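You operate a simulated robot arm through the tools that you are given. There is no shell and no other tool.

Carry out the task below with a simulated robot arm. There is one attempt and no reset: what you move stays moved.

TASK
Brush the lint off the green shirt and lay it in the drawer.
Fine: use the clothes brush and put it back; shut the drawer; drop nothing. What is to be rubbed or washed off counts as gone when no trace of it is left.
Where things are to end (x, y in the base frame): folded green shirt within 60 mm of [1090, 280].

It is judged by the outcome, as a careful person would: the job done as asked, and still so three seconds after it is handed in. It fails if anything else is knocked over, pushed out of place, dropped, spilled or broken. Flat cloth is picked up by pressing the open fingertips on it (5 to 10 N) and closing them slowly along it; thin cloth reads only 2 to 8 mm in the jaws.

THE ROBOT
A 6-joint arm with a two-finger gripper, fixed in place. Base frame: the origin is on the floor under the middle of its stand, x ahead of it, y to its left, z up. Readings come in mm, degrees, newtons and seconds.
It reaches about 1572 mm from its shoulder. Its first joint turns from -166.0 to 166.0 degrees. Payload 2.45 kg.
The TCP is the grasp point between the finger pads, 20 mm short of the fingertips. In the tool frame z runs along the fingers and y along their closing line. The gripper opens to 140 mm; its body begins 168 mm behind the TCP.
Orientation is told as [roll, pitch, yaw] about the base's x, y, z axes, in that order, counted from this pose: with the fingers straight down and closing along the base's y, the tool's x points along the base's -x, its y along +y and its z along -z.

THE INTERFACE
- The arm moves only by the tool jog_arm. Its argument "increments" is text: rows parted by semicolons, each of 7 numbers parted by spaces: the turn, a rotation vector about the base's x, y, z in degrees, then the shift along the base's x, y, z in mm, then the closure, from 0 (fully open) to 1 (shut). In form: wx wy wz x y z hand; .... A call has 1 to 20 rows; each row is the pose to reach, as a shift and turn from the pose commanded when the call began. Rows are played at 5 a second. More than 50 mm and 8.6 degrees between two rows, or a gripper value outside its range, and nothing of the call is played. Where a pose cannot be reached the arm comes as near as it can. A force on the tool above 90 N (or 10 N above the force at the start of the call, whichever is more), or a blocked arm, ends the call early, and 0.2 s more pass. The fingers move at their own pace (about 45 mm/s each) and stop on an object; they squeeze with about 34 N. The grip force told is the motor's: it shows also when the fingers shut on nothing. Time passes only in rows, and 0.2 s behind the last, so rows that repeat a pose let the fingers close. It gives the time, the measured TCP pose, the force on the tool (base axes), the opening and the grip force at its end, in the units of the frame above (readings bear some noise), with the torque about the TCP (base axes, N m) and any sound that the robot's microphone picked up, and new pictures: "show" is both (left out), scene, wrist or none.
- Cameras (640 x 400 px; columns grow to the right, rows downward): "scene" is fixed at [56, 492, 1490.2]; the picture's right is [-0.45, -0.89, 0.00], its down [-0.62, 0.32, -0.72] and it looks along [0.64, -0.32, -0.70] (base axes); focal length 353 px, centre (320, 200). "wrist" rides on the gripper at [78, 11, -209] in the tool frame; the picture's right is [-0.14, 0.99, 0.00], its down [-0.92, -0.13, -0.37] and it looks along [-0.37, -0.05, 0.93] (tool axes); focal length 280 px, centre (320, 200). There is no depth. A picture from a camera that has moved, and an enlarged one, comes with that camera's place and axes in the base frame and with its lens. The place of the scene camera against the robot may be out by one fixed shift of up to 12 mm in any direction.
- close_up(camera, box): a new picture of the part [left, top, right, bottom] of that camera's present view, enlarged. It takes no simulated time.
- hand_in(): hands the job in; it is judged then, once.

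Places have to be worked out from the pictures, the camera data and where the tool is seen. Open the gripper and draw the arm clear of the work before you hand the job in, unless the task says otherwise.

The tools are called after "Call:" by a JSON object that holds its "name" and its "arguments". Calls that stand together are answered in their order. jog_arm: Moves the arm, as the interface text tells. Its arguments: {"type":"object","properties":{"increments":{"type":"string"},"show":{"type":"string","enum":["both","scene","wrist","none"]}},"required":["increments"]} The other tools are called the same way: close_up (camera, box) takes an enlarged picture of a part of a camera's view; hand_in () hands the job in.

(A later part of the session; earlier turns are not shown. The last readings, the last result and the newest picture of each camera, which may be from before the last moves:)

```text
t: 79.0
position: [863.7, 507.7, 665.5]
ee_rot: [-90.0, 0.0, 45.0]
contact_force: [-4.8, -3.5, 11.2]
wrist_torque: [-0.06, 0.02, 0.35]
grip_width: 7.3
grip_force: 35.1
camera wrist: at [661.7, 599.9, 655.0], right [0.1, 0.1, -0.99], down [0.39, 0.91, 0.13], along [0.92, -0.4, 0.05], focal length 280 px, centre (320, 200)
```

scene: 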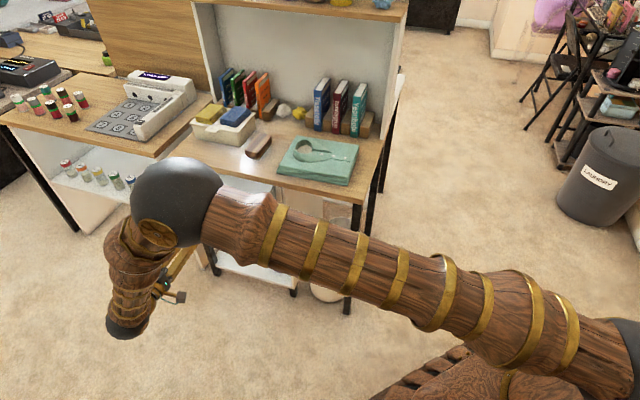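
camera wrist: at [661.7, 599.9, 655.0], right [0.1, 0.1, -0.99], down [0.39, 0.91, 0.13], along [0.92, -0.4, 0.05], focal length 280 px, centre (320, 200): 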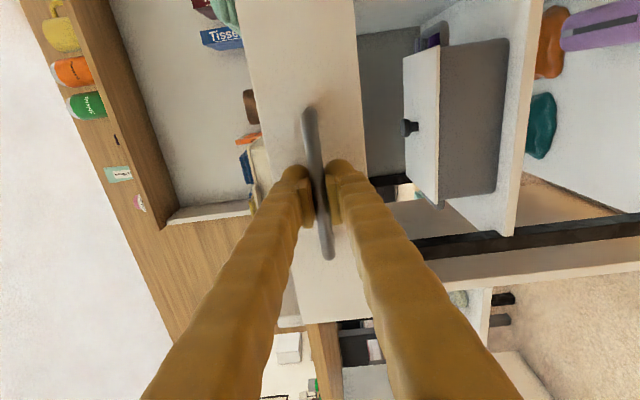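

164 mm out so far, no stop felt. I pull about 85 mm further.

Call:
{"name": "jog_arm", "arguments": {"increments": "0 0 0 -7 7 0 1; 0 0 0 -14 14 0 1; 0 0 0 -21 21 0 1; 0 0 0 -28 28 0 1; 0 0 0 -35 35 0 1; 0 0 0 -42 42 0 1; 0 0 0 -49 49 0 1; 0 0 0 -55 55 0 1; 0 0 0 -60 60 0 1"}}

```text
t: 81.0
position: [803.7, 567.2, 665.8]
ee_rot: [-89.9, 0.0, 45.1]
contact_force: [2.8, 3.8, 8.5]
wrist_torque: [-0.06, -0.01, 0.44]
grip_width: 7.4
grip_force: 35.0
camera wrist: at [601.0, 660.3, 655.1], right [0.1, 0.1, -0.99], down [0.39, 0.91, 0.13], along [0.92, -0.4, 0.05], focal length 280 px, centre (320, 200)
```

scene: 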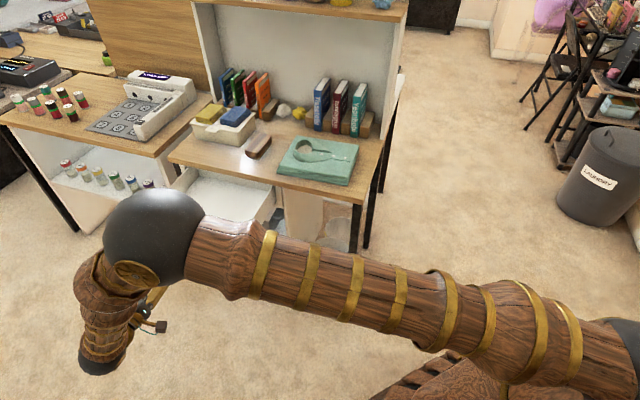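
wrist: 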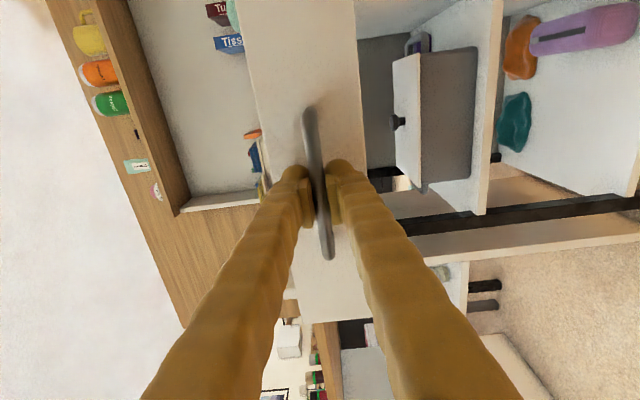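

The drawer is open about 250 mm and its white interior shows. I'll take 20 mm more for clearance, then release and back off.

Call:
{"name": "jog_arm", "arguments": {"increments": "0 0 0 -5 5 0 1; 0 0 0 -10 10 0 1; 0 0 0 -14 14 0 1; 0 0 0 -14 14 0 1", "show": "none"}}

```text
t: 82.0
position: [792.0, 579.6, 666.0]
ee_rot: [-90.1, 0.0, 44.9]
contact_force: [40.5, -30.6, -0.6]
wrist_torque: [0.06, -0.06, 0.28]
grip_width: 7.8
grip_force: 35.7
```

I hit the drawer's stop (50 N), so it is fully open. I'll ease back a few mm to relieve the force.

Call:
{"name": "jog_arm", "arguments": {"increments": "0 0 0 3 -3 0 1; 0 0 0 6 -6 0 1; 0 0 0 6 -6 0 1", "show": "none"}}

```text
t: 82.8
position: [795.1, 575.6, 665.3]
ee_rot: [-90.0, 0.1, 45.0]
contact_force: [-12.8, -11.3, -2.6]
wrist_torque: [0.02, 0.01, 0.54]
grip_width: 7.4
grip_force: 34.9
```

Call:
{"name": "jog_arm", "arguments": {"increments": "0 0 0 0 0 0 0.93; 0 0 0 0 0 0 0.86; 0 0 0 0 0 0 0.78; 0 0 0 0 0 0 0.7; 0 0 0 0 0 0 0.7; 0 0 0 -10 10 0 0.7; 0 0 0 -25 25 0 0.7; 0 0 0 -45 45 0 0.7; 0 0 0 -65 65 0 0.7; 0 0 0 -90 90 0 0.7; 0 0 0 -90 90 0 0.7"}}

```text
t: 85.2
position: [704.4, 665.5, 664.7]
ee_rot: [-90.0, 0.0, 45.0]
contact_force: [0.6, -0.7, 0.4]
wrist_torque: [0.0, 0.03, 0.0]
grip_width: 41.9
grip_force: 0.1
camera wrist: at [502.8, 758.0, 654.5], right [0.1, 0.1, -0.99], down [0.39, 0.91, 0.13], along [0.92, -0.4, 0.05], focal length 280 px, centre (320, 200)
```

scene: 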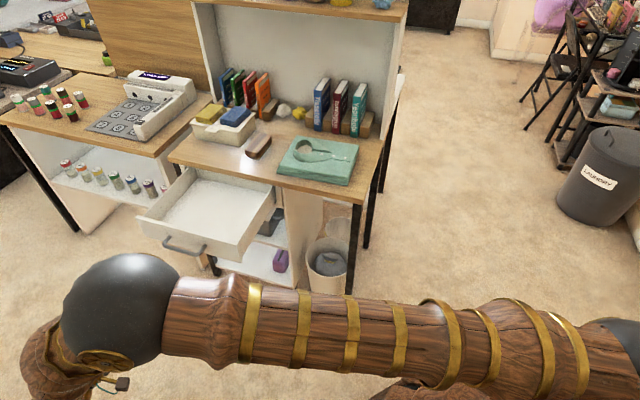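
wrist: 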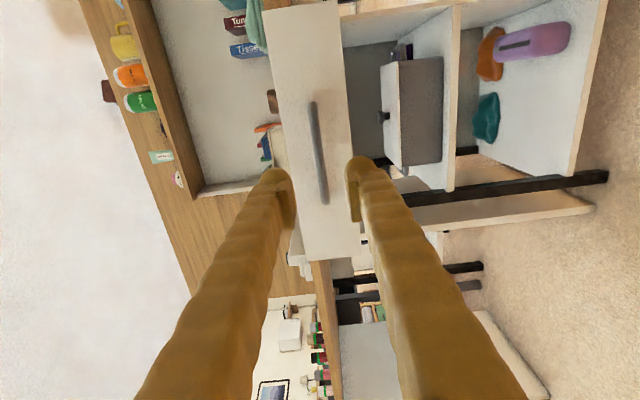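

The drawer is open. Now I'll swing the hand back to pointing straight down, rising to about z = 940.

Call:
{"name": "jog_arm", "arguments": {"increments": "5 5 0 -5 5 10 0.7; 10 10 0 -8 8 25 0.7; 15 15 0 -8 8 45 0.7; 20 20 0 -8 8 65 0.7; 25 25 0 -5 5 90 0.6; 30 30 0 0 0 115 0.5; 35 35 0 5 -10 140 0.4; 40 40 0 10 -25 165 0.3; 45 45 0 20 -45 190 0.3; 50 50 0 30 -70 215 0.3; 55 55 0 40 -95 240 0.3; 60 60 0 50 -120 260 0.3; 63.64 63.64 0 60 -150 275 0.3; 63.64 63.64 0 65 -190 285 0.3; 63.64 63.64 0 70 -230 290 0.3; 63.64 63.64 0 75 -275 290 0.3; 63.64 63.64 0 75 -275 290 0.3"}}

Call:
{"name": "close_up", "arguments": {"camera": "scene", "box": [130, 120, 370, 270]}}

```text
t: 88.8
position: [783.6, 389.1, 956.3]
ee_rot: [0.1, 0.0, 44.9]
contact_force: [0.2, 0.0, -0.2]
wrist_torque: [0.01, 0.02, 0.01]
grip_width: 98.0
grip_force: 0.0
camera wrist: at [720.5, 341.6, 1165.4], right [-0.6, 0.8, 0.0], down [0.74, 0.56, 0.37], along [0.29, 0.22, -0.93], focal length 280 px, centre (320, 200)
```

scene: 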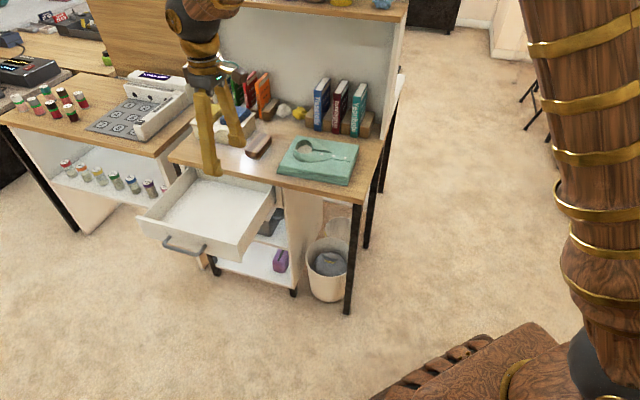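
wrist: 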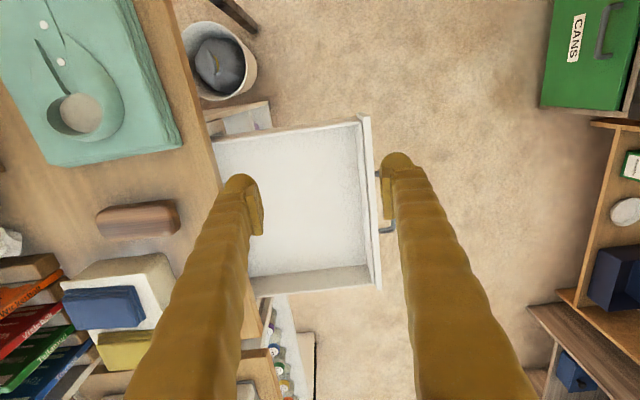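

```text
2.67 times, centred on (250, 195) of scene
camera zoom: at [56.0, 492.0, 1490.2], right [-0.45, -0.89, 0.0], down [-0.62, 0.32, -0.72], along [0.64, -0.32, -0.7], focal length 942 px, centre (507, 213)
```

zoom: 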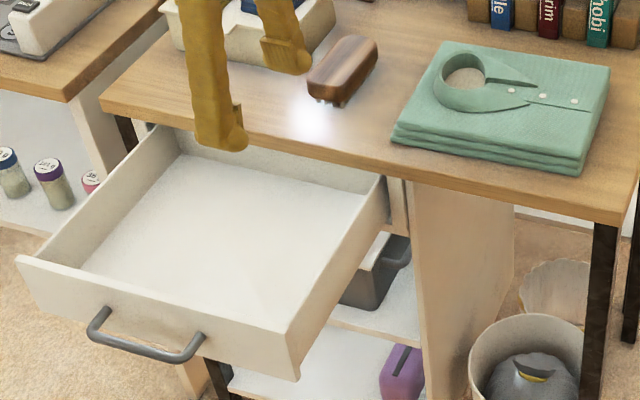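

The drawer is fully open and empty, ready for the shirt. I'll move back over the shirt and look closely at the collar and placket to choose where to pinch.

Call:
{"name": "jog_arm", "arguments": {"increments": "0 0 0 8 -40 0 0.3; 0 0 0 16 -80 0 0.3; 0 0 0 25 -120 -5 0.3; 0 0 0 33 -160 -10 0.3; 0 0 0 42 -200 -20 0.3; 0 0 0 50 -240 -30 0.3; 0 0 0 58 -280 -40 0.3; 0 0 0 66 -320 -50 0.3; 0 0 0 74.5 -358.7 -55 0.3; 0 0 0 74.5 -358.7 -55 0.3"}}

Call:
{"name": "close_up", "arguments": {"camera": "wrist", "box": [220, 120, 420, 300]}}

Call:
{"name": "close_up", "arguments": {"camera": "scene", "box": [270, 125, 370, 190]}}

```text
t: 91.0
position: [856.9, 31.5, 898.1]
ee_rot: [0.1, 0.0, 45.0]
contact_force: [0.0, 0.2, 0.8]
wrist_torque: [0.01, 0.0, 0.02]
grip_width: 98.4
grip_force: 0.1
camera wrist: at [794.4, -16.6, 1107.6], right [-0.6, 0.8, 0.0], down [0.74, 0.56, 0.37], along [0.29, 0.22, -0.93], focal length 280 px, centre (320, 200)
```

scene: 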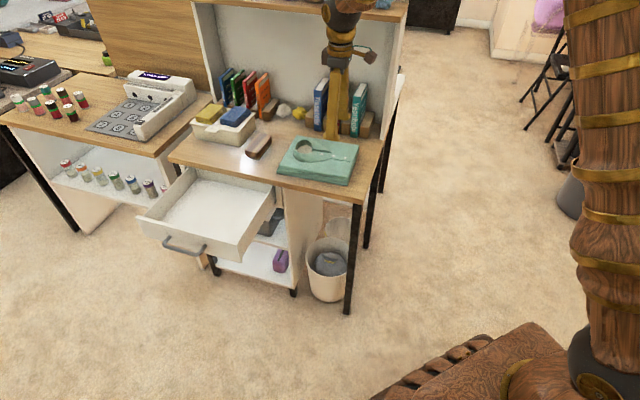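
wrist: 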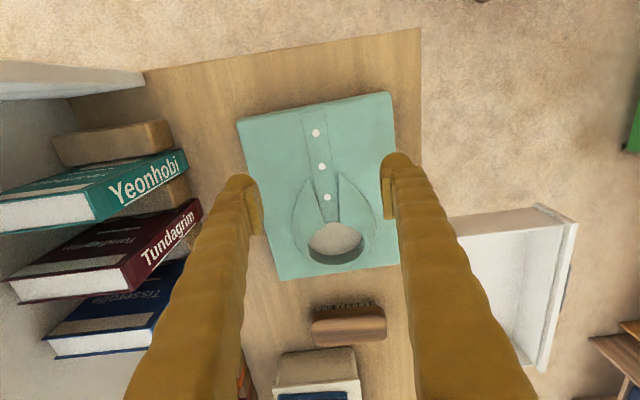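

```text
2.22 times, centred on (320, 210) of wrist
camera zoom: at [794.4, -16.6, 1107.6], right [-0.6, 0.8, 0.0], down [0.74, 0.56, 0.37], along [0.29, 0.22, -0.93], focal length 623 px, centre (320, 178)
```

zoom: 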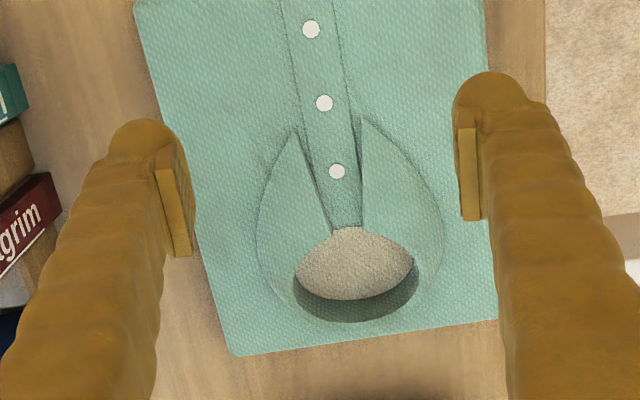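

```text
6.15 times, centred on (320, 158) of scene
camera zoom: at [56.0, 492.0, 1490.2], right [-0.45, -0.89, 0.0], down [-0.62, 0.32, -0.72], along [0.64, -0.32, -0.7], focal length 2173 px, centre (320, 462)
```

zoom: 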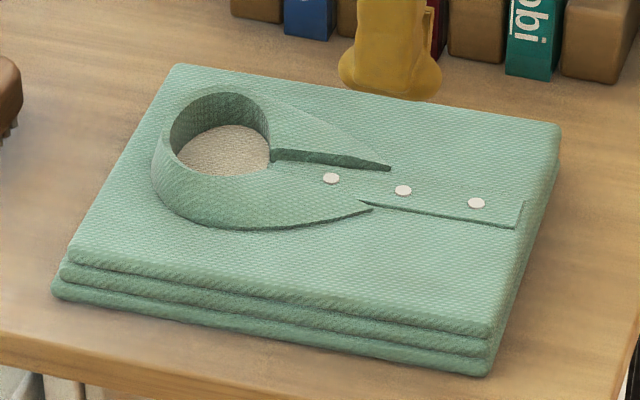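

The area just right of the collar tips is flat and free of raised cloth apart from the thin placket. I'll press there, at u ≈ 60 on the centre line, with a 70 mm opening. First I'll go down to just above the cloth.

Call:
{"name": "jog_arm", "arguments": {"increments": "0 0 1.5 0 0 -25 0.4; 0 0 1.5 0 0 -50 0.5; 0 0 1.5 0 0 -70 0.5; 0 0 1.5 0 0 -85 0.5; 0 0 1.5 0 0 -95 0.5; 0 0 1.5 0 0 -98 0.5; 0 0 1.5 0 0 -98 0.5"}}

Call:
{"name": "close_up", "arguments": {"camera": "wrist", "box": [220, 120, 420, 300]}}

Call:
{"name": "close_up", "arguments": {"camera": "scene", "box": [270, 125, 370, 190]}}

```text
t: 92.6
position: [855.2, 32.0, 803.1]
ee_rot: [0.0, 0.0, 46.5]
contact_force: [-0.4, 0.0, 0.2]
wrist_torque: [0.01, -0.01, 0.01]
grip_width: 70.1
grip_force: 0.1
camera wrist: at [794.5, -17.2, 1011.4], right [-0.62, 0.78, 0.0], down [0.73, 0.58, 0.37], along [0.29, 0.23, -0.93], focal length 280 px, centre (320, 200)
```

scene: 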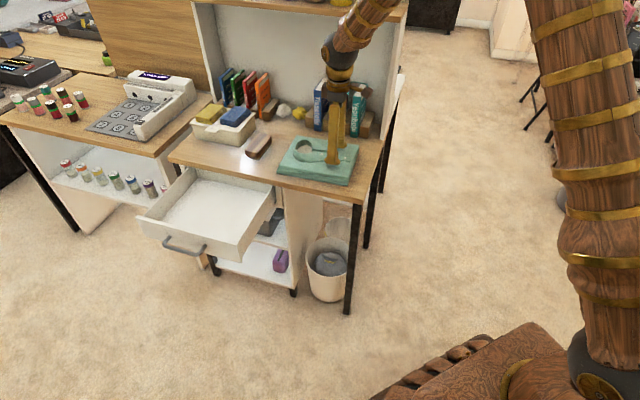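
wrist: 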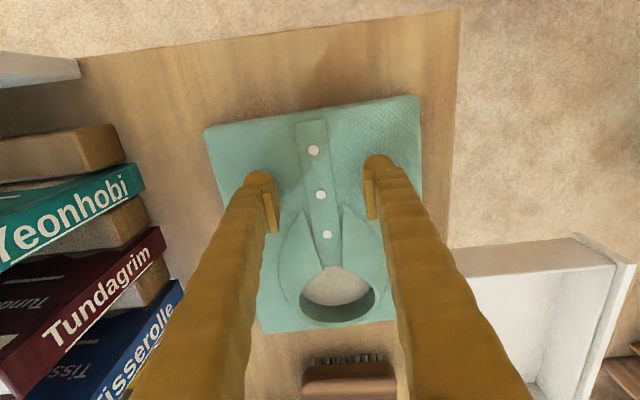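

```text
2.22 times, centred on (320, 210) of wrist
camera zoom: at [794.5, -17.2, 1011.4], right [-0.62, 0.78, 0.0], down [0.73, 0.58, 0.37], along [0.29, 0.23, -0.93], focal length 623 px, centre (320, 178)
```

zoom: 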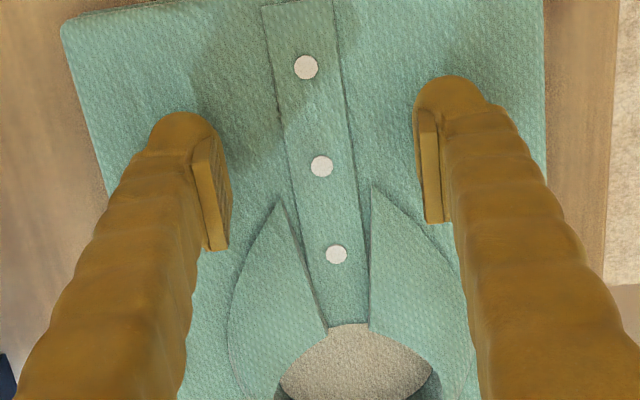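

```text
6.15 times, centred on (320, 158) of scene
camera zoom: at [56.0, 492.0, 1490.2], right [-0.45, -0.89, 0.0], down [-0.62, 0.32, -0.72], along [0.64, -0.32, -0.7], focal length 2173 px, centre (320, 462)
```

zoom: 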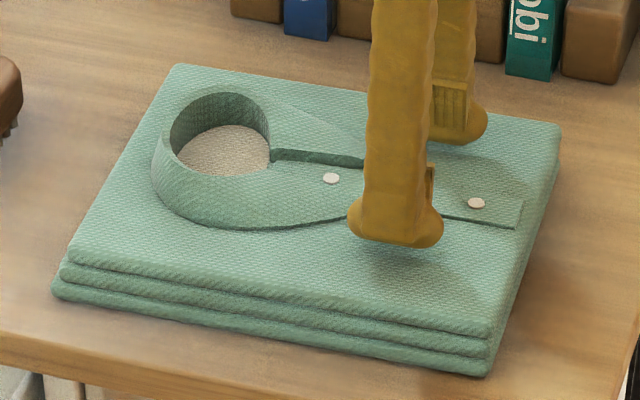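

Both fingertips are over flat cloth. I'll lower in small steps until I read 5–10 N.

Call:
{"name": "jog_arm", "arguments": {"increments": "0 0 0 0 0 -2 0.5; 0 0 0 0 0 -4 0.5; 0 0 0 0 0 -5 0.5; 0 0 0 0 0 -5 0.5", "show": "none"}}

```text
t: 93.6
position: [855.1, 31.4, 797.6]
ee_rot: [0.0, 0.1, 46.4]
contact_force: [0.8, -0.5, -0.8]
wrist_torque: [0.0, 0.03, -0.02]
grip_width: 70.1
grip_force: 0.1
```

Call:
{"name": "jog_arm", "arguments": {"increments": "0 0 0 0 0 -0.7 0.5; 0 0 0 0 0 -1.4 0.5; 0 0 0 0 0 -1.4 0.5", "show": "none"}}

```text
t: 94.4
position: [854.1, 32.0, 796.3]
ee_rot: [0.0, 0.0, 46.5]
contact_force: [-0.2, -0.3, 0.0]
wrist_torque: [-0.01, 0.02, 0.03]
grip_width: 69.9
grip_force: 0.2
```

Call:
{"name": "jog_arm", "arguments": {"increments": "0 0 0 0 0 -0.7 0.5; 0 0 0 0 0 -1 0.5; 0 0 0 0 0 -1 0.5", "show": "none"}}

```text
t: 95.2
position: [854.8, 31.5, 795.5]
ee_rot: [0.0, 0.0, 46.5]
contact_force: [0.0, 0.2, 0.6]
wrist_torque: [0.05, 0.02, -0.01]
grip_width: 70.3
grip_force: 0.1
```

Call:
{"name": "jog_arm", "arguments": {"increments": "0 0 0 0 0 -0.5 0.5; 0 0 0 0 0 -1 0.5; 0 0 0 0 0 -1 0.5", "show": "none"}}

```text
t: 96.0
position: [855.4, 31.1, 794.3]
ee_rot: [0.0, -0.1, 46.6]
contact_force: [-2.6, -4.0, 9.0]
wrist_torque: [-0.03, 0.03, -0.02]
grip_width: 70.2
grip_force: 0.0
```

Pressing at 9 N. Now I close the fingers slowly along the cloth.

Call:
{"name": "jog_arm", "arguments": {"increments": "0 0 0 0 0 0 0.53; 0 0 0 0 0 0 0.56; 0 0 0 0 0 0 0.59; 0 0 0 0 0 0 0.62; 0 0 0 0 0 0 0.65; 0 0 0 0 0 0 0.68; 0 0 0 0 0 0 0.71; 0 0 0 0 0 0 0.74"}}

Call:
{"name": "close_up", "arguments": {"camera": "scene", "box": [270, 125, 370, 190]}}

```text
t: 97.8
position: [854.4, 32.3, 794.7]
ee_rot: [0.0, -0.1, 46.5]
contact_force: [-9.1, 10.0, 49.7]
wrist_torque: [0.22, 0.23, 0.05]
grip_width: 39.5
grip_force: 5.1
camera wrist: at [793.7, -16.9, 1004.3], right [-0.62, 0.78, 0.0], down [0.73, 0.58, 0.37], along [0.29, 0.23, -0.93], focal length 280 px, centre (320, 200)
```

scene: 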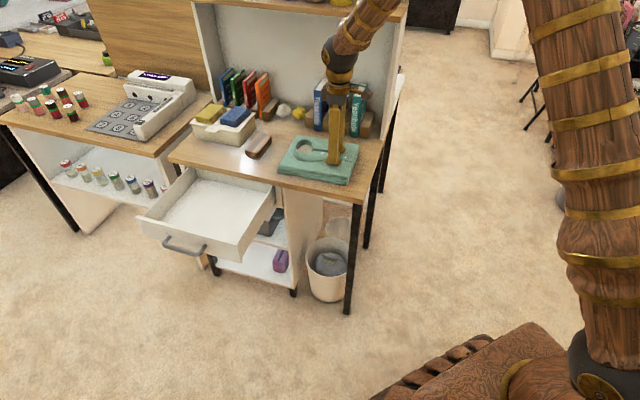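
wrist: 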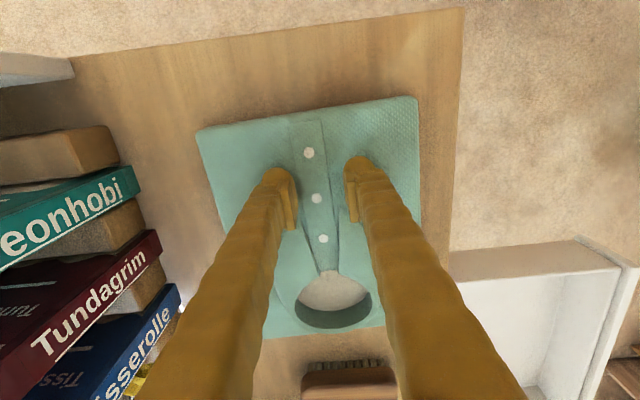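

```text
6.15 times, centred on (320, 158) of scene
camera zoom: at [56.0, 492.0, 1490.2], right [-0.45, -0.89, 0.0], down [-0.62, 0.32, -0.72], along [0.64, -0.32, -0.7], focal length 2173 px, centre (320, 462)
```

zoom: 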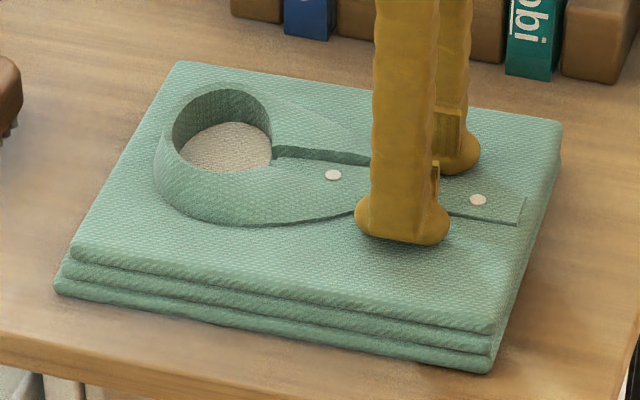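

The force climbed to 50 N because the tips drop as they close, and the shirt has shifted about 2 mm. I'll raise 2.5 mm to get back to a light press before closing further.

Call:
{"name": "jog_arm", "arguments": {"increments": "0 0 0 0 0 1 0.74; 0 0 0 0 0 2 0.74; 0 0 0 0 0 2.5 0.74; 0 0 0 0 0 2.5 0.74", "show": "none"}}

```text
t: 98.8
position: [854.3, 29.7, 796.8]
ee_rot: [0.1, 0.0, 46.6]
contact_force: [-1.9, 3.2, 3.6]
wrist_torque: [-0.04, -0.09, 0.02]
grip_width: 33.8
grip_force: 0.1
```

Call:
{"name": "jog_arm", "arguments": {"increments": "0 0 0 0 0 -0.2 0.76; 0 0 0 0 0 -0.1 0.78; 0 0 0 0 0 0 0.8; 0 0 0 0 0 0.1 0.82; 0 0 0 0 0 0.1 0.82", "show": "none"}}

```text
t: 100.0
position: [854.9, 31.3, 796.2]
ee_rot: [0.0, 0.0, 46.4]
contact_force: [-0.1, 0.6, 0.9]
wrist_torque: [0.02, -0.02, -0.02]
grip_width: 25.2
grip_force: 0.0
```

Call:
{"name": "close_up", "arguments": {"camera": "wrist", "box": [240, 130, 400, 250]}}

Call:
{"name": "jog_arm", "arguments": {"increments": "0 0 0 0 0 -0.4 0.82; 0 0 0 0 0 -0.8 0.82; 0 0 0 0 0 -0.8 0.82", "show": "none"}}

```text
3.33 times, centred on (320, 190) of wrist
camera zoom: at [794.4, -17.5, 1005.5], right [-0.62, 0.78, 0.0], down [0.73, 0.58, 0.37], along [0.29, 0.23, -0.93], focal length 935 px, centre (320, 233)
```

zoom: 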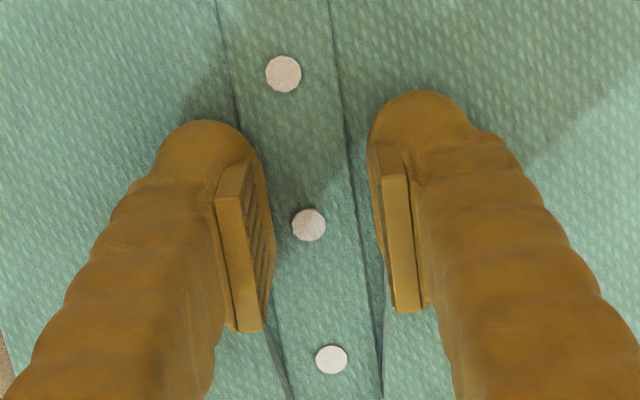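

```text
t: 100.8
position: [856.3, 30.6, 795.0]
ee_rot: [0.0, 0.0, 46.5]
contact_force: [1.3, 0.7, 0.0]
wrist_torque: [-0.01, 0.02, 0.03]
grip_width: 25.4
grip_force: 0.0
```

Call:
{"name": "jog_arm", "arguments": {"increments": "0 0 0 0 0 -0.5 0.82; 0 0 0 0 0 -0.9 0.82; 0 0 0 0 0 -0.9 0.82", "show": "none"}}

```text
t: 101.6
position: [854.3, 30.9, 796.4]
ee_rot: [-0.1, 0.0, 46.5]
contact_force: [-1.9, -4.6, 11.8]
wrist_torque: [-0.07, 0.03, -0.02]
grip_width: 25.1
grip_force: 0.1
```

11.8 N now. I continue closing slowly, checking midway.

Call:
{"name": "jog_arm", "arguments": {"increments": "0 0 0 0 0 0.1 0.84; 0 0 0 0 0 0.2 0.86; 0 0 0 0 0 0.3 0.88; 0 0 0 0 0 0.3 0.9; 0 0 0 0 0 0.3 0.9", "show": "none"}}

```text
t: 102.8
position: [855.3, 31.8, 795.1]
ee_rot: [0.1, 0.0, 46.5]
contact_force: [-1.6, 5.8, 16.9]
wrist_torque: [0.11, 0.05, 0.01]
grip_width: 13.0
grip_force: 0.0
```

Call:
{"name": "jog_arm", "arguments": {"increments": "0 0 0 0 0 0.3 0.92; 0 0 0 0 0 0.4 0.94; 0 0 0 0 0 0.5 0.96; 0 0 0 0 0 0.5 0.98; 0 0 0 0 0 0.5 1; 0 0 0 0 0 0.5 1; 0 0 0 0 0 0.5 1"}}

Call:
{"name": "close_up", "arguments": {"camera": "wrist", "box": [240, 130, 400, 250]}}

Call:
{"name": "close_up", "arguments": {"camera": "scene", "box": [270, 125, 370, 190]}}

```text
t: 104.4
position: [854.2, 31.3, 796.5]
ee_rot: [0.0, 0.0, 46.5]
contact_force: [0.2, -0.2, 0.1]
wrist_torque: [-0.02, 0.0, 0.01]
grip_width: 0.0
grip_force: 29.6
camera wrist: at [794.4, -17.3, 1005.2], right [-0.62, 0.78, 0.0], down [0.73, 0.58, 0.37], along [0.29, 0.23, -0.93], focal length 280 px, centre (320, 200)
```

scene: 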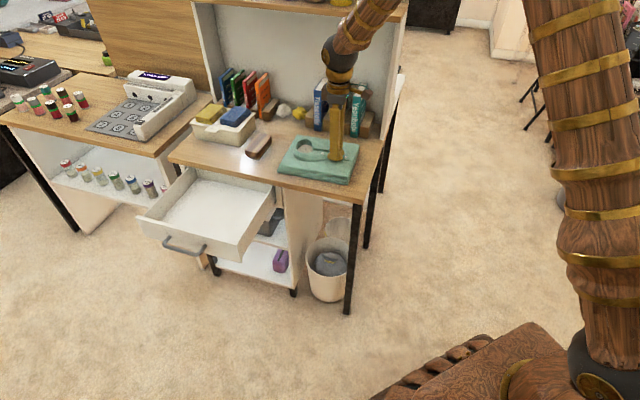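
wrist: 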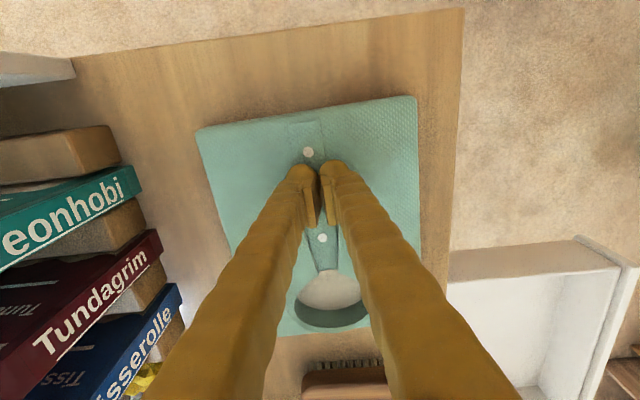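

```text
3.33 times, centred on (320, 190) of wrist
camera zoom: at [794.4, -17.3, 1005.2], right [-0.62, 0.78, 0.0], down [0.73, 0.58, 0.37], along [0.29, 0.23, -0.93], focal length 935 px, centre (320, 233)
```

zoom: 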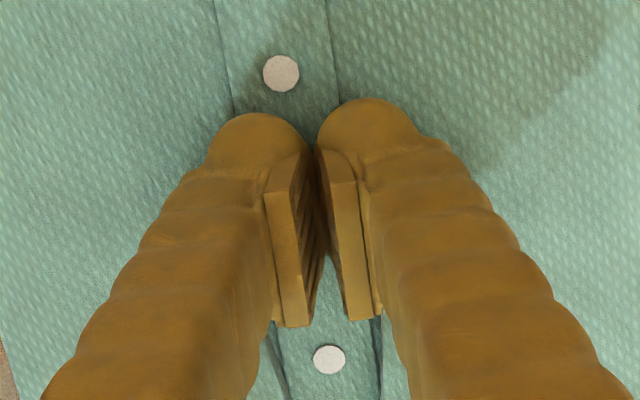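

```text
6.15 times, centred on (320, 158) of scene
camera zoom: at [56.0, 492.0, 1490.2], right [-0.45, -0.89, 0.0], down [-0.62, 0.32, -0.72], along [0.64, -0.32, -0.7], focal length 2173 px, centre (320, 462)
```

zoom: 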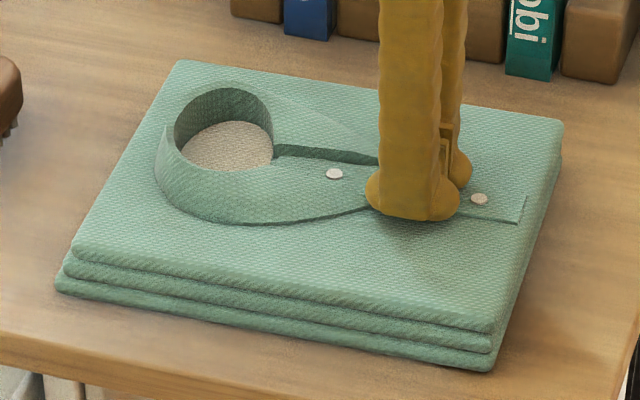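

The fingers closed on nothing: the pile is stiff, so the flat top cannot be pinched. The standing collar looks like the graspable part, so I'll rise and study it in detail.

Call:
{"name": "jog_arm", "arguments": {"increments": "0 0 0 0 0 15 1; 0 0 0 0 0 45 1; 0 0 0 -15 -15 80 1; 0 0 0 -30 -30 110 0.9; 0 0 0 -45 -45 120 0.6; 0 0 0 -45 -45 120 0.4; 0 0 0 -45 -45 120 0.3; 0 0 0 -45 -45 120 0.3"}}

Call:
{"name": "close_up", "arguments": {"camera": "wrist", "box": [250, 190, 410, 320]}}

Call:
{"name": "close_up", "arguments": {"camera": "scene", "box": [285, 130, 335, 165]}}

```text
t: 106.2
position: [810.1, -13.2, 916.9]
ee_rot: [0.0, 0.0, 46.4]
contact_force: [0.1, -0.3, 0.6]
wrist_torque: [0.0, -0.03, -0.02]
grip_width: 98.3
grip_force: 0.2
camera wrist: at [749.8, -63.3, 1125.6], right [-0.62, 0.78, 0.0], down [0.73, 0.58, 0.37], along [0.29, 0.23, -0.93], focal length 280 px, centre (320, 200)
```

scene: 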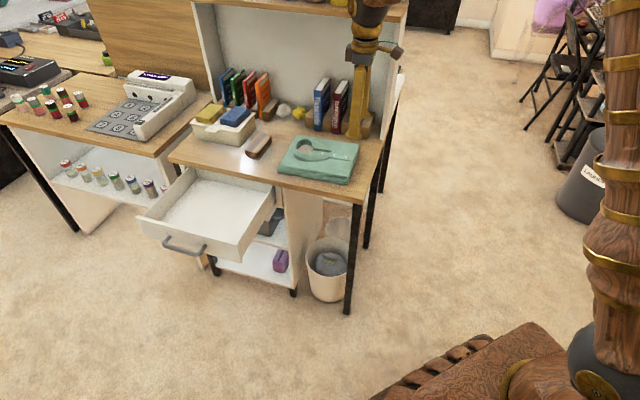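
wrist: 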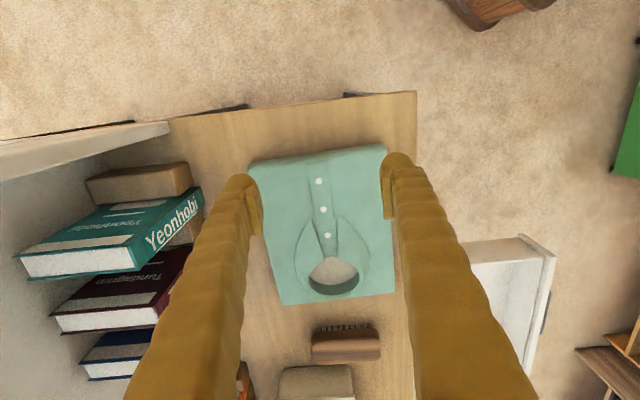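

```text
3.08 times, centred on (330, 255) of wrist
camera zoom: at [749.8, -63.3, 1125.6], right [-0.62, 0.78, 0.0], down [0.73, 0.58, 0.37], along [0.29, 0.23, -0.93], focal length 863 px, centre (289, 31)
```

zoom: 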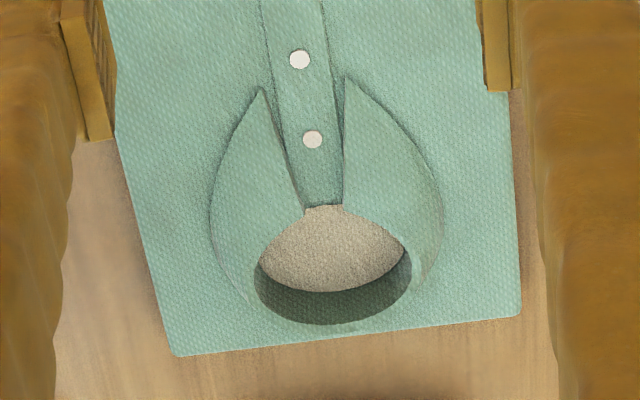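

```text
11.43 times, centred on (310, 148) of scene
camera zoom: at [56.0, 492.0, 1490.2], right [-0.45, -0.89, 0.0], down [-0.62, 0.32, -0.72], along [0.64, -0.32, -0.7], focal length 4035 px, centre (434, 800)
```

zoom: 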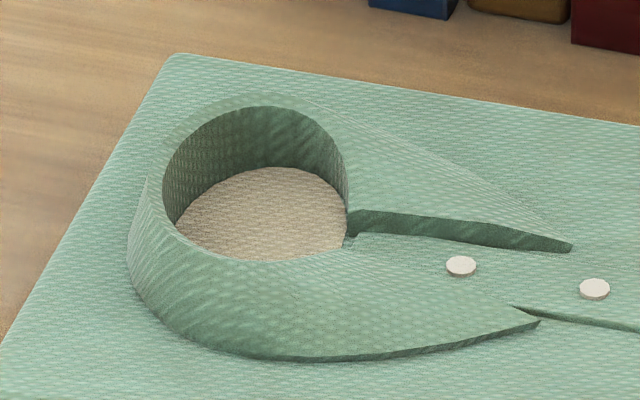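

The collar's back wall (at the neck, left end) stands about 24 mm high, is only 4–9 mm thick, and has a hole in front of it wide enough for one finger. I'll turn the hand to close along the shirt's length and hover over that wall, near (957, 131).

Call:
{"name": "jog_arm", "arguments": {"increments": "0 0 -8.2 13 13 0 0.3; 0 0 -16.4 26 26 0 0.4; 0 0 -24.6 40 40 0 0.5; 0 0 -32.8 53 53 0 0.6; 0 0 -41 66 66 0 0.7; 0 0 -49.2 79 79 0 0.75; 0 0 -57.4 92 92 0 0.786; 0 0 -65.6 106 106 0 0.786; 0 0 -73.8 119 119 -10 0.786; 0 0 -82 132 132 -30 0.786; 0 0 -90 145.2 144.5 -55 0.786; 0 0 -90 145.2 144.5 -55 0.786"}}

Call:
{"name": "close_up", "arguments": {"camera": "wrist", "box": [220, 110, 420, 260]}}

Call:
{"name": "close_up", "arguments": {"camera": "scene", "box": [270, 115, 350, 175]}}

```text
t: 108.8
position: [954.4, 132.6, 860.6]
ee_rot: [0.0, 0.1, -43.6]
contact_force: [0.6, -0.2, 0.1]
wrist_torque: [0.02, 0.02, 0.01]
grip_width: 30.2
grip_force: 0.0
camera wrist: at [906.1, 194.2, 1069.1], right [0.78, 0.62, 0.0], down [0.58, -0.73, 0.37], along [0.23, -0.29, -0.93], focal length 280 px, centre (320, 200)
```

scene: 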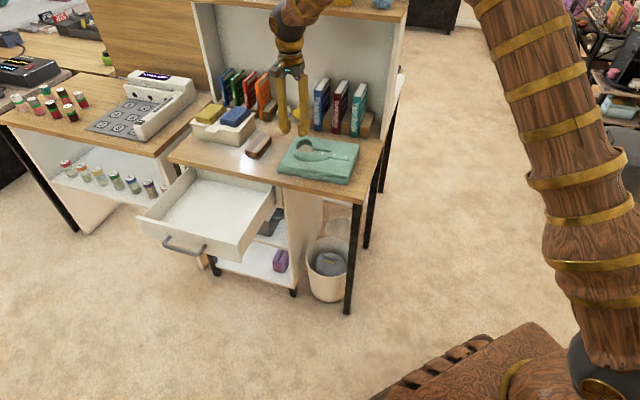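
wrist: 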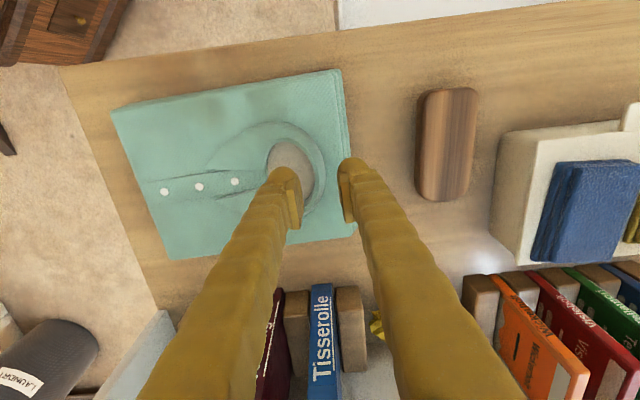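

```text
2.67 times, centred on (320, 185) of wrist
camera zoom: at [906.1, 194.2, 1069.1], right [0.78, 0.62, 0.0], down [0.58, -0.73, 0.37], along [0.23, -0.29, -0.93], focal length 748 px, centre (320, 240)
```

zoom: 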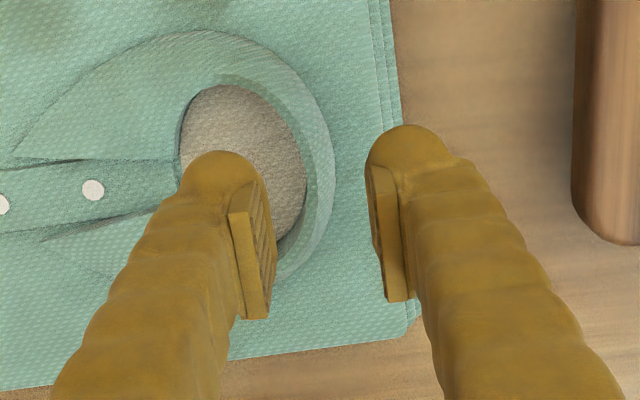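

```text
6.67 times, centred on (310, 145) of scene
camera zoom: at [56.0, 492.0, 1490.2], right [-0.45, -0.89, 0.0], down [-0.62, 0.32, -0.72], along [0.64, -0.32, -0.7], focal length 2354 px, centre (387, 567)
```

zoom: 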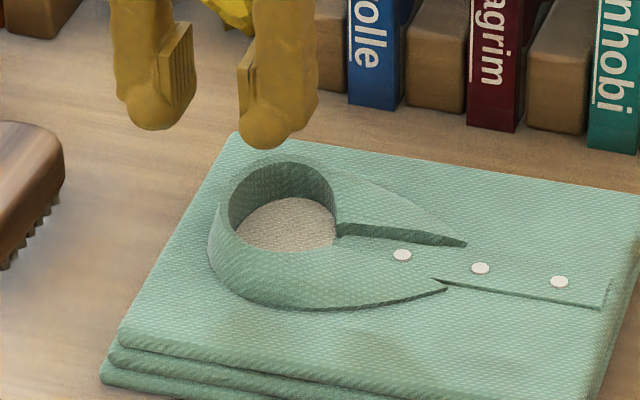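

The hand is centred on the collar axis with the wall about 1.7 mm right of centre. I'll correct that, narrow to 28 mm, and lower partway to check the fit.

Call:
{"name": "jog_arm", "arguments": {"increments": "0 0 1 -1 -1.1 -15 0.8; 0 0 1 -1 -1.1 -30 0.8; 0 0 1 -1 -1.1 -40 0.8; 0 0 1 -1 -1.1 -40 0.8"}}

Call:
{"name": "close_up", "arguments": {"camera": "wrist", "box": [220, 110, 420, 260]}}

Call:
{"name": "close_up", "arguments": {"camera": "scene", "box": [270, 115, 350, 175]}}

```text
t: 109.8
position: [953.3, 130.9, 820.4]
ee_rot: [-0.1, 0.0, -42.5]
contact_force: [-0.5, -0.5, -0.6]
wrist_torque: [0.02, 0.01, 0.02]
grip_width: 28.0
grip_force: 0.1
camera wrist: at [903.7, 192.2, 1029.1], right [0.77, 0.64, 0.0], down [0.59, -0.72, 0.37], along [0.23, -0.28, -0.93], focal length 280 px, centre (320, 200)
```

scene: 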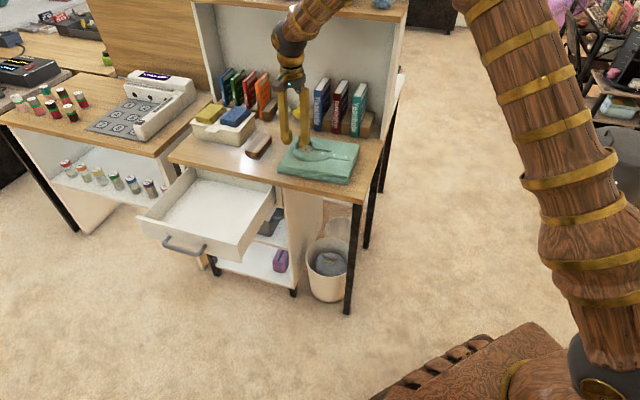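
wrist: 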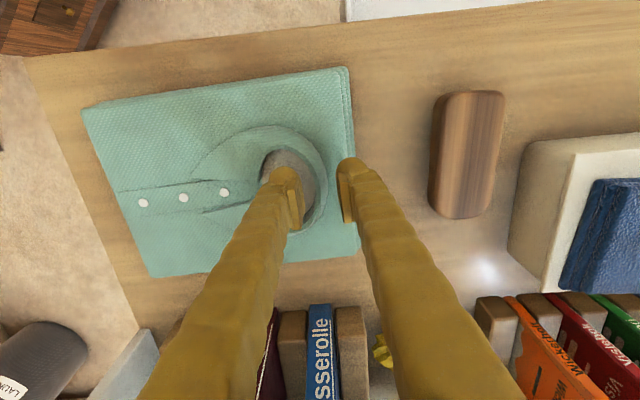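

```text
2.67 times, centred on (320, 185) of wrist
camera zoom: at [903.7, 192.2, 1029.1], right [0.77, 0.64, 0.0], down [0.59, -0.72, 0.37], along [0.23, -0.28, -0.93], focal length 748 px, centre (320, 240)
```

zoom: 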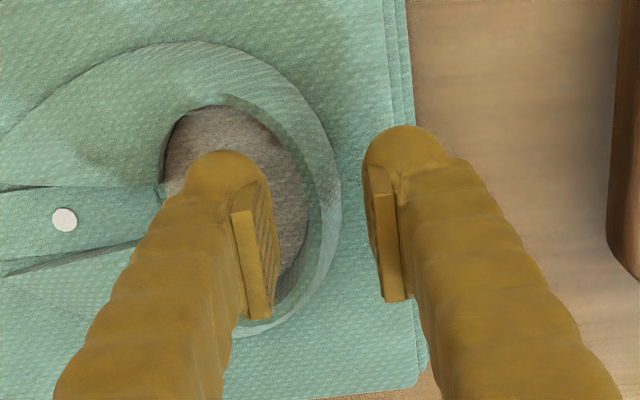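

```text
6.67 times, centred on (310, 145) of scene
camera zoom: at [56.0, 492.0, 1490.2], right [-0.45, -0.89, 0.0], down [-0.62, 0.32, -0.72], along [0.64, -0.32, -0.7], focal length 2354 px, centre (387, 567)
```

zoom: 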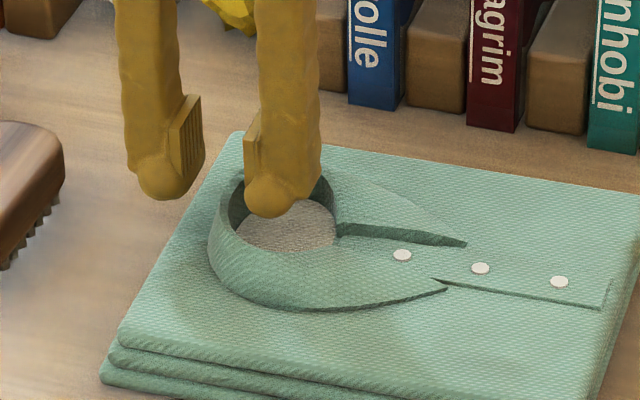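

One finger is over the neck hole, the other outside the wall, with the wall centred. I'll lower to TCP z ≈ 799.

Call:
{"name": "jog_arm", "arguments": {"increments": "0 0 0 0 0 -6 0.8; 0 0 0 0 0 -12 0.8; 0 0 0 0 0 -17 0.8; 0 0 0 0 0 -20 0.8; 0 0 0 0 0 -21.5 0.8; 0 0 0 0 0 -21.5 0.8"}}

Call:
{"name": "close_up", "arguments": {"camera": "wrist", "box": [240, 120, 400, 240]}}

Call:
{"name": "close_up", "arguments": {"camera": "scene", "box": [270, 115, 350, 175]}}

```text
t: 111.2
position: [953.8, 130.8, 800.0]
ee_rot: [-0.1, 0.0, -42.5]
contact_force: [0.0, 0.3, 1.2]
wrist_torque: [0.0, 0.0, -0.01]
grip_width: 28.0
grip_force: 0.1
camera wrist: at [904.4, 191.7, 1008.3], right [0.77, 0.64, 0.0], down [0.59, -0.72, 0.37], along [0.24, -0.28, -0.93], focal length 280 px, centre (320, 200)
```

scene: 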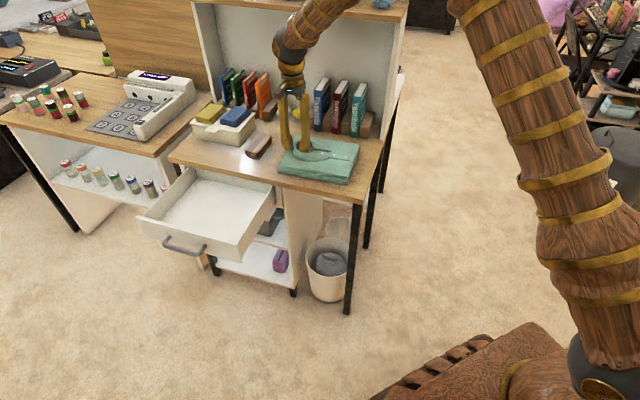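
wrist: 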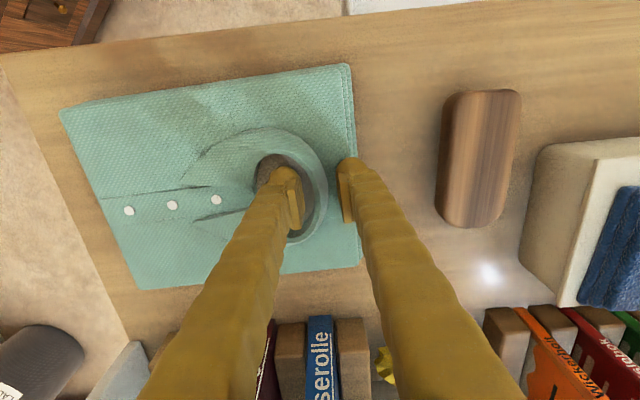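

```text
3.33 times, centred on (320, 180) of wrist
camera zoom: at [904.4, 191.7, 1008.3], right [0.77, 0.64, 0.0], down [0.59, -0.72, 0.37], along [0.24, -0.28, -0.93], focal length 935 px, centre (320, 267)
```

zoom: 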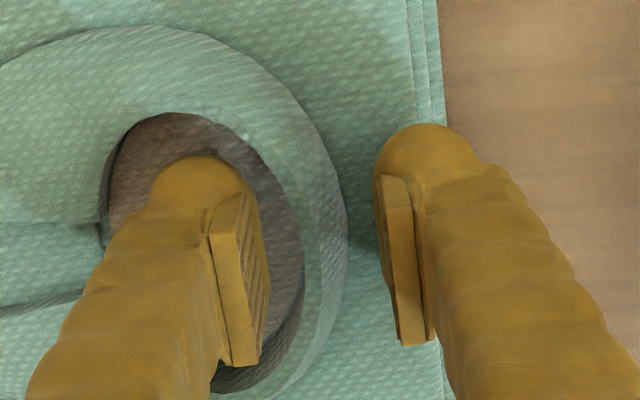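

```text
6.67 times, centred on (310, 145) of scene
camera zoom: at [56.0, 492.0, 1490.2], right [-0.45, -0.89, 0.0], down [-0.62, 0.32, -0.72], along [0.64, -0.32, -0.7], focal length 2354 px, centre (387, 567)
```

zoom: 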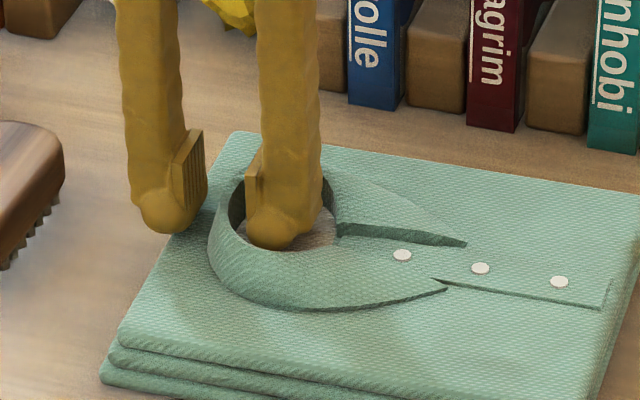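

The fingers straddle the back wall of the collar with no contact yet. Now I close on it slowly.

Call:
{"name": "jog_arm", "arguments": {"increments": "0 0 0 0 0 0 0.83; 0 0 0 0 0 0 0.86; 0 0 0 0 0 0 0.89; 0 0 0 0 0 0 0.92; 0 0 0 0 0 0 0.95; 0 0 0 0 0 0 1; 0 0 0 0 0 0 1; 0 0 0 0 0 0 1"}}

Call:
{"name": "close_up", "arguments": {"camera": "scene", "box": [270, 115, 350, 175]}}

```text
t: 113.0
position: [953.4, 130.3, 799.5]
ee_rot: [0.0, 0.0, -42.5]
contact_force: [1.5, 0.4, 1.3]
wrist_torque: [0.01, -0.03, -0.1]
grip_width: 11.0
grip_force: 34.4
camera wrist: at [904.4, 191.7, 1008.4], right [0.77, 0.64, 0.0], down [0.59, -0.72, 0.37], along [0.24, -0.28, -0.93], focal length 280 px, centre (320, 200)
```

scene: 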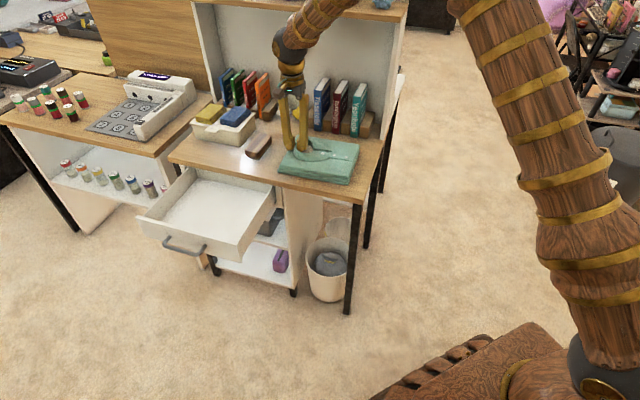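
wrist: 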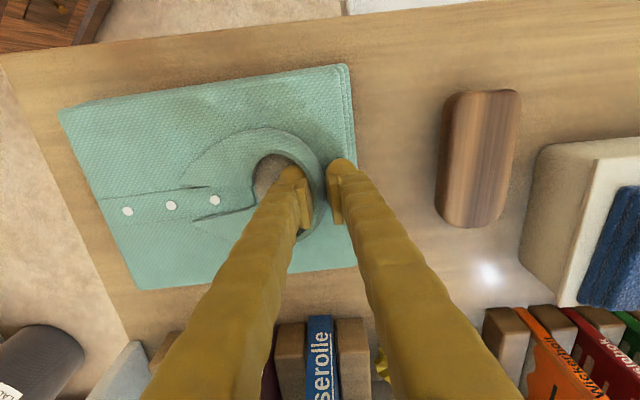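

```text
6.67 times, centred on (310, 145) of scene
camera zoom: at [56.0, 492.0, 1490.2], right [-0.45, -0.89, 0.0], down [-0.62, 0.32, -0.72], along [0.64, -0.32, -0.7], focal length 2354 px, centre (387, 567)
```

zoom: 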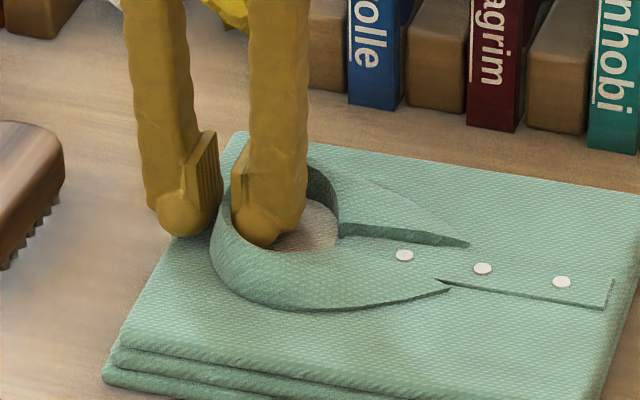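

The collar wall is held (11 mm, 34 N). I'll do a careful test lift of 12 mm.

Call:
{"name": "jog_arm", "arguments": {"increments": "0 0 0 0 0 2 1; 0 0 0 0 0 4 1; 0 0 0 0 0 7 1; 0 0 0 0 0 10 1; 0 0 0 0 0 12 1; 0 0 0 0 0 12 1"}}

Call:
{"name": "close_up", "arguments": {"camera": "scene", "box": [270, 115, 370, 190]}}

```text
t: 114.4
position: [954.2, 129.8, 811.0]
ee_rot: [0.0, 0.0, -42.5]
contact_force: [-0.4, 0.2, -1.8]
wrist_torque: [0.1, -0.09, 0.0]
grip_width: 10.7
grip_force: 33.5
camera wrist: at [904.2, 191.2, 1020.2], right [0.77, 0.64, 0.0], down [0.59, -0.72, 0.37], along [0.23, -0.28, -0.93], focal length 280 px, centre (320, 200)
```

scene: 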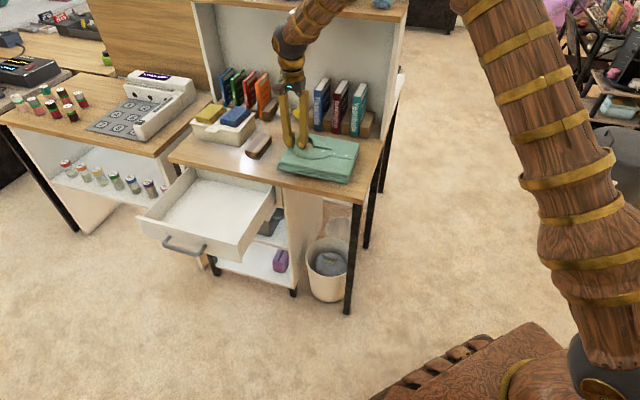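
wrist: 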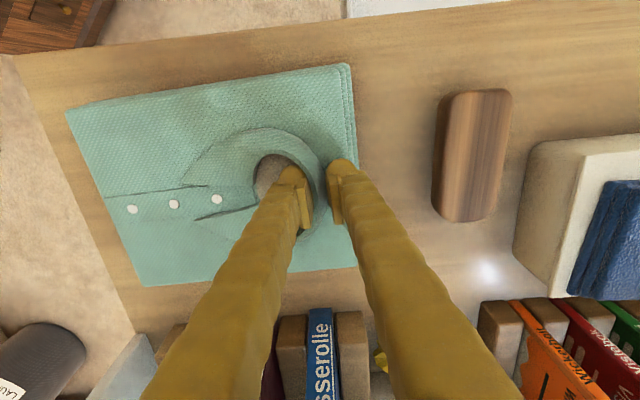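

```text
5.33 times, centred on (320, 152) of scene
camera zoom: at [56.0, 492.0, 1490.2], right [-0.45, -0.89, 0.0], down [-0.62, 0.32, -0.72], along [0.64, -0.32, -0.7], focal length 1883 px, centre (320, 453)
```

zoom: 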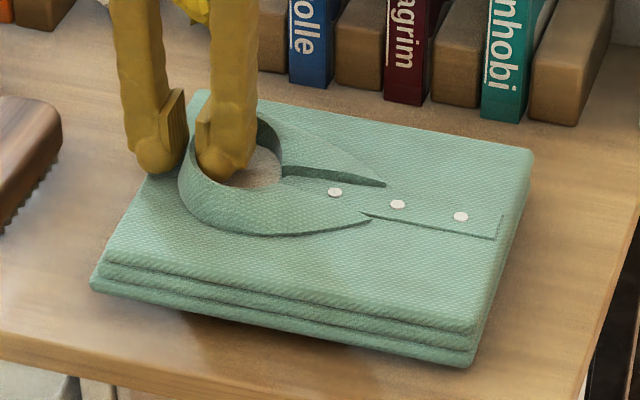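

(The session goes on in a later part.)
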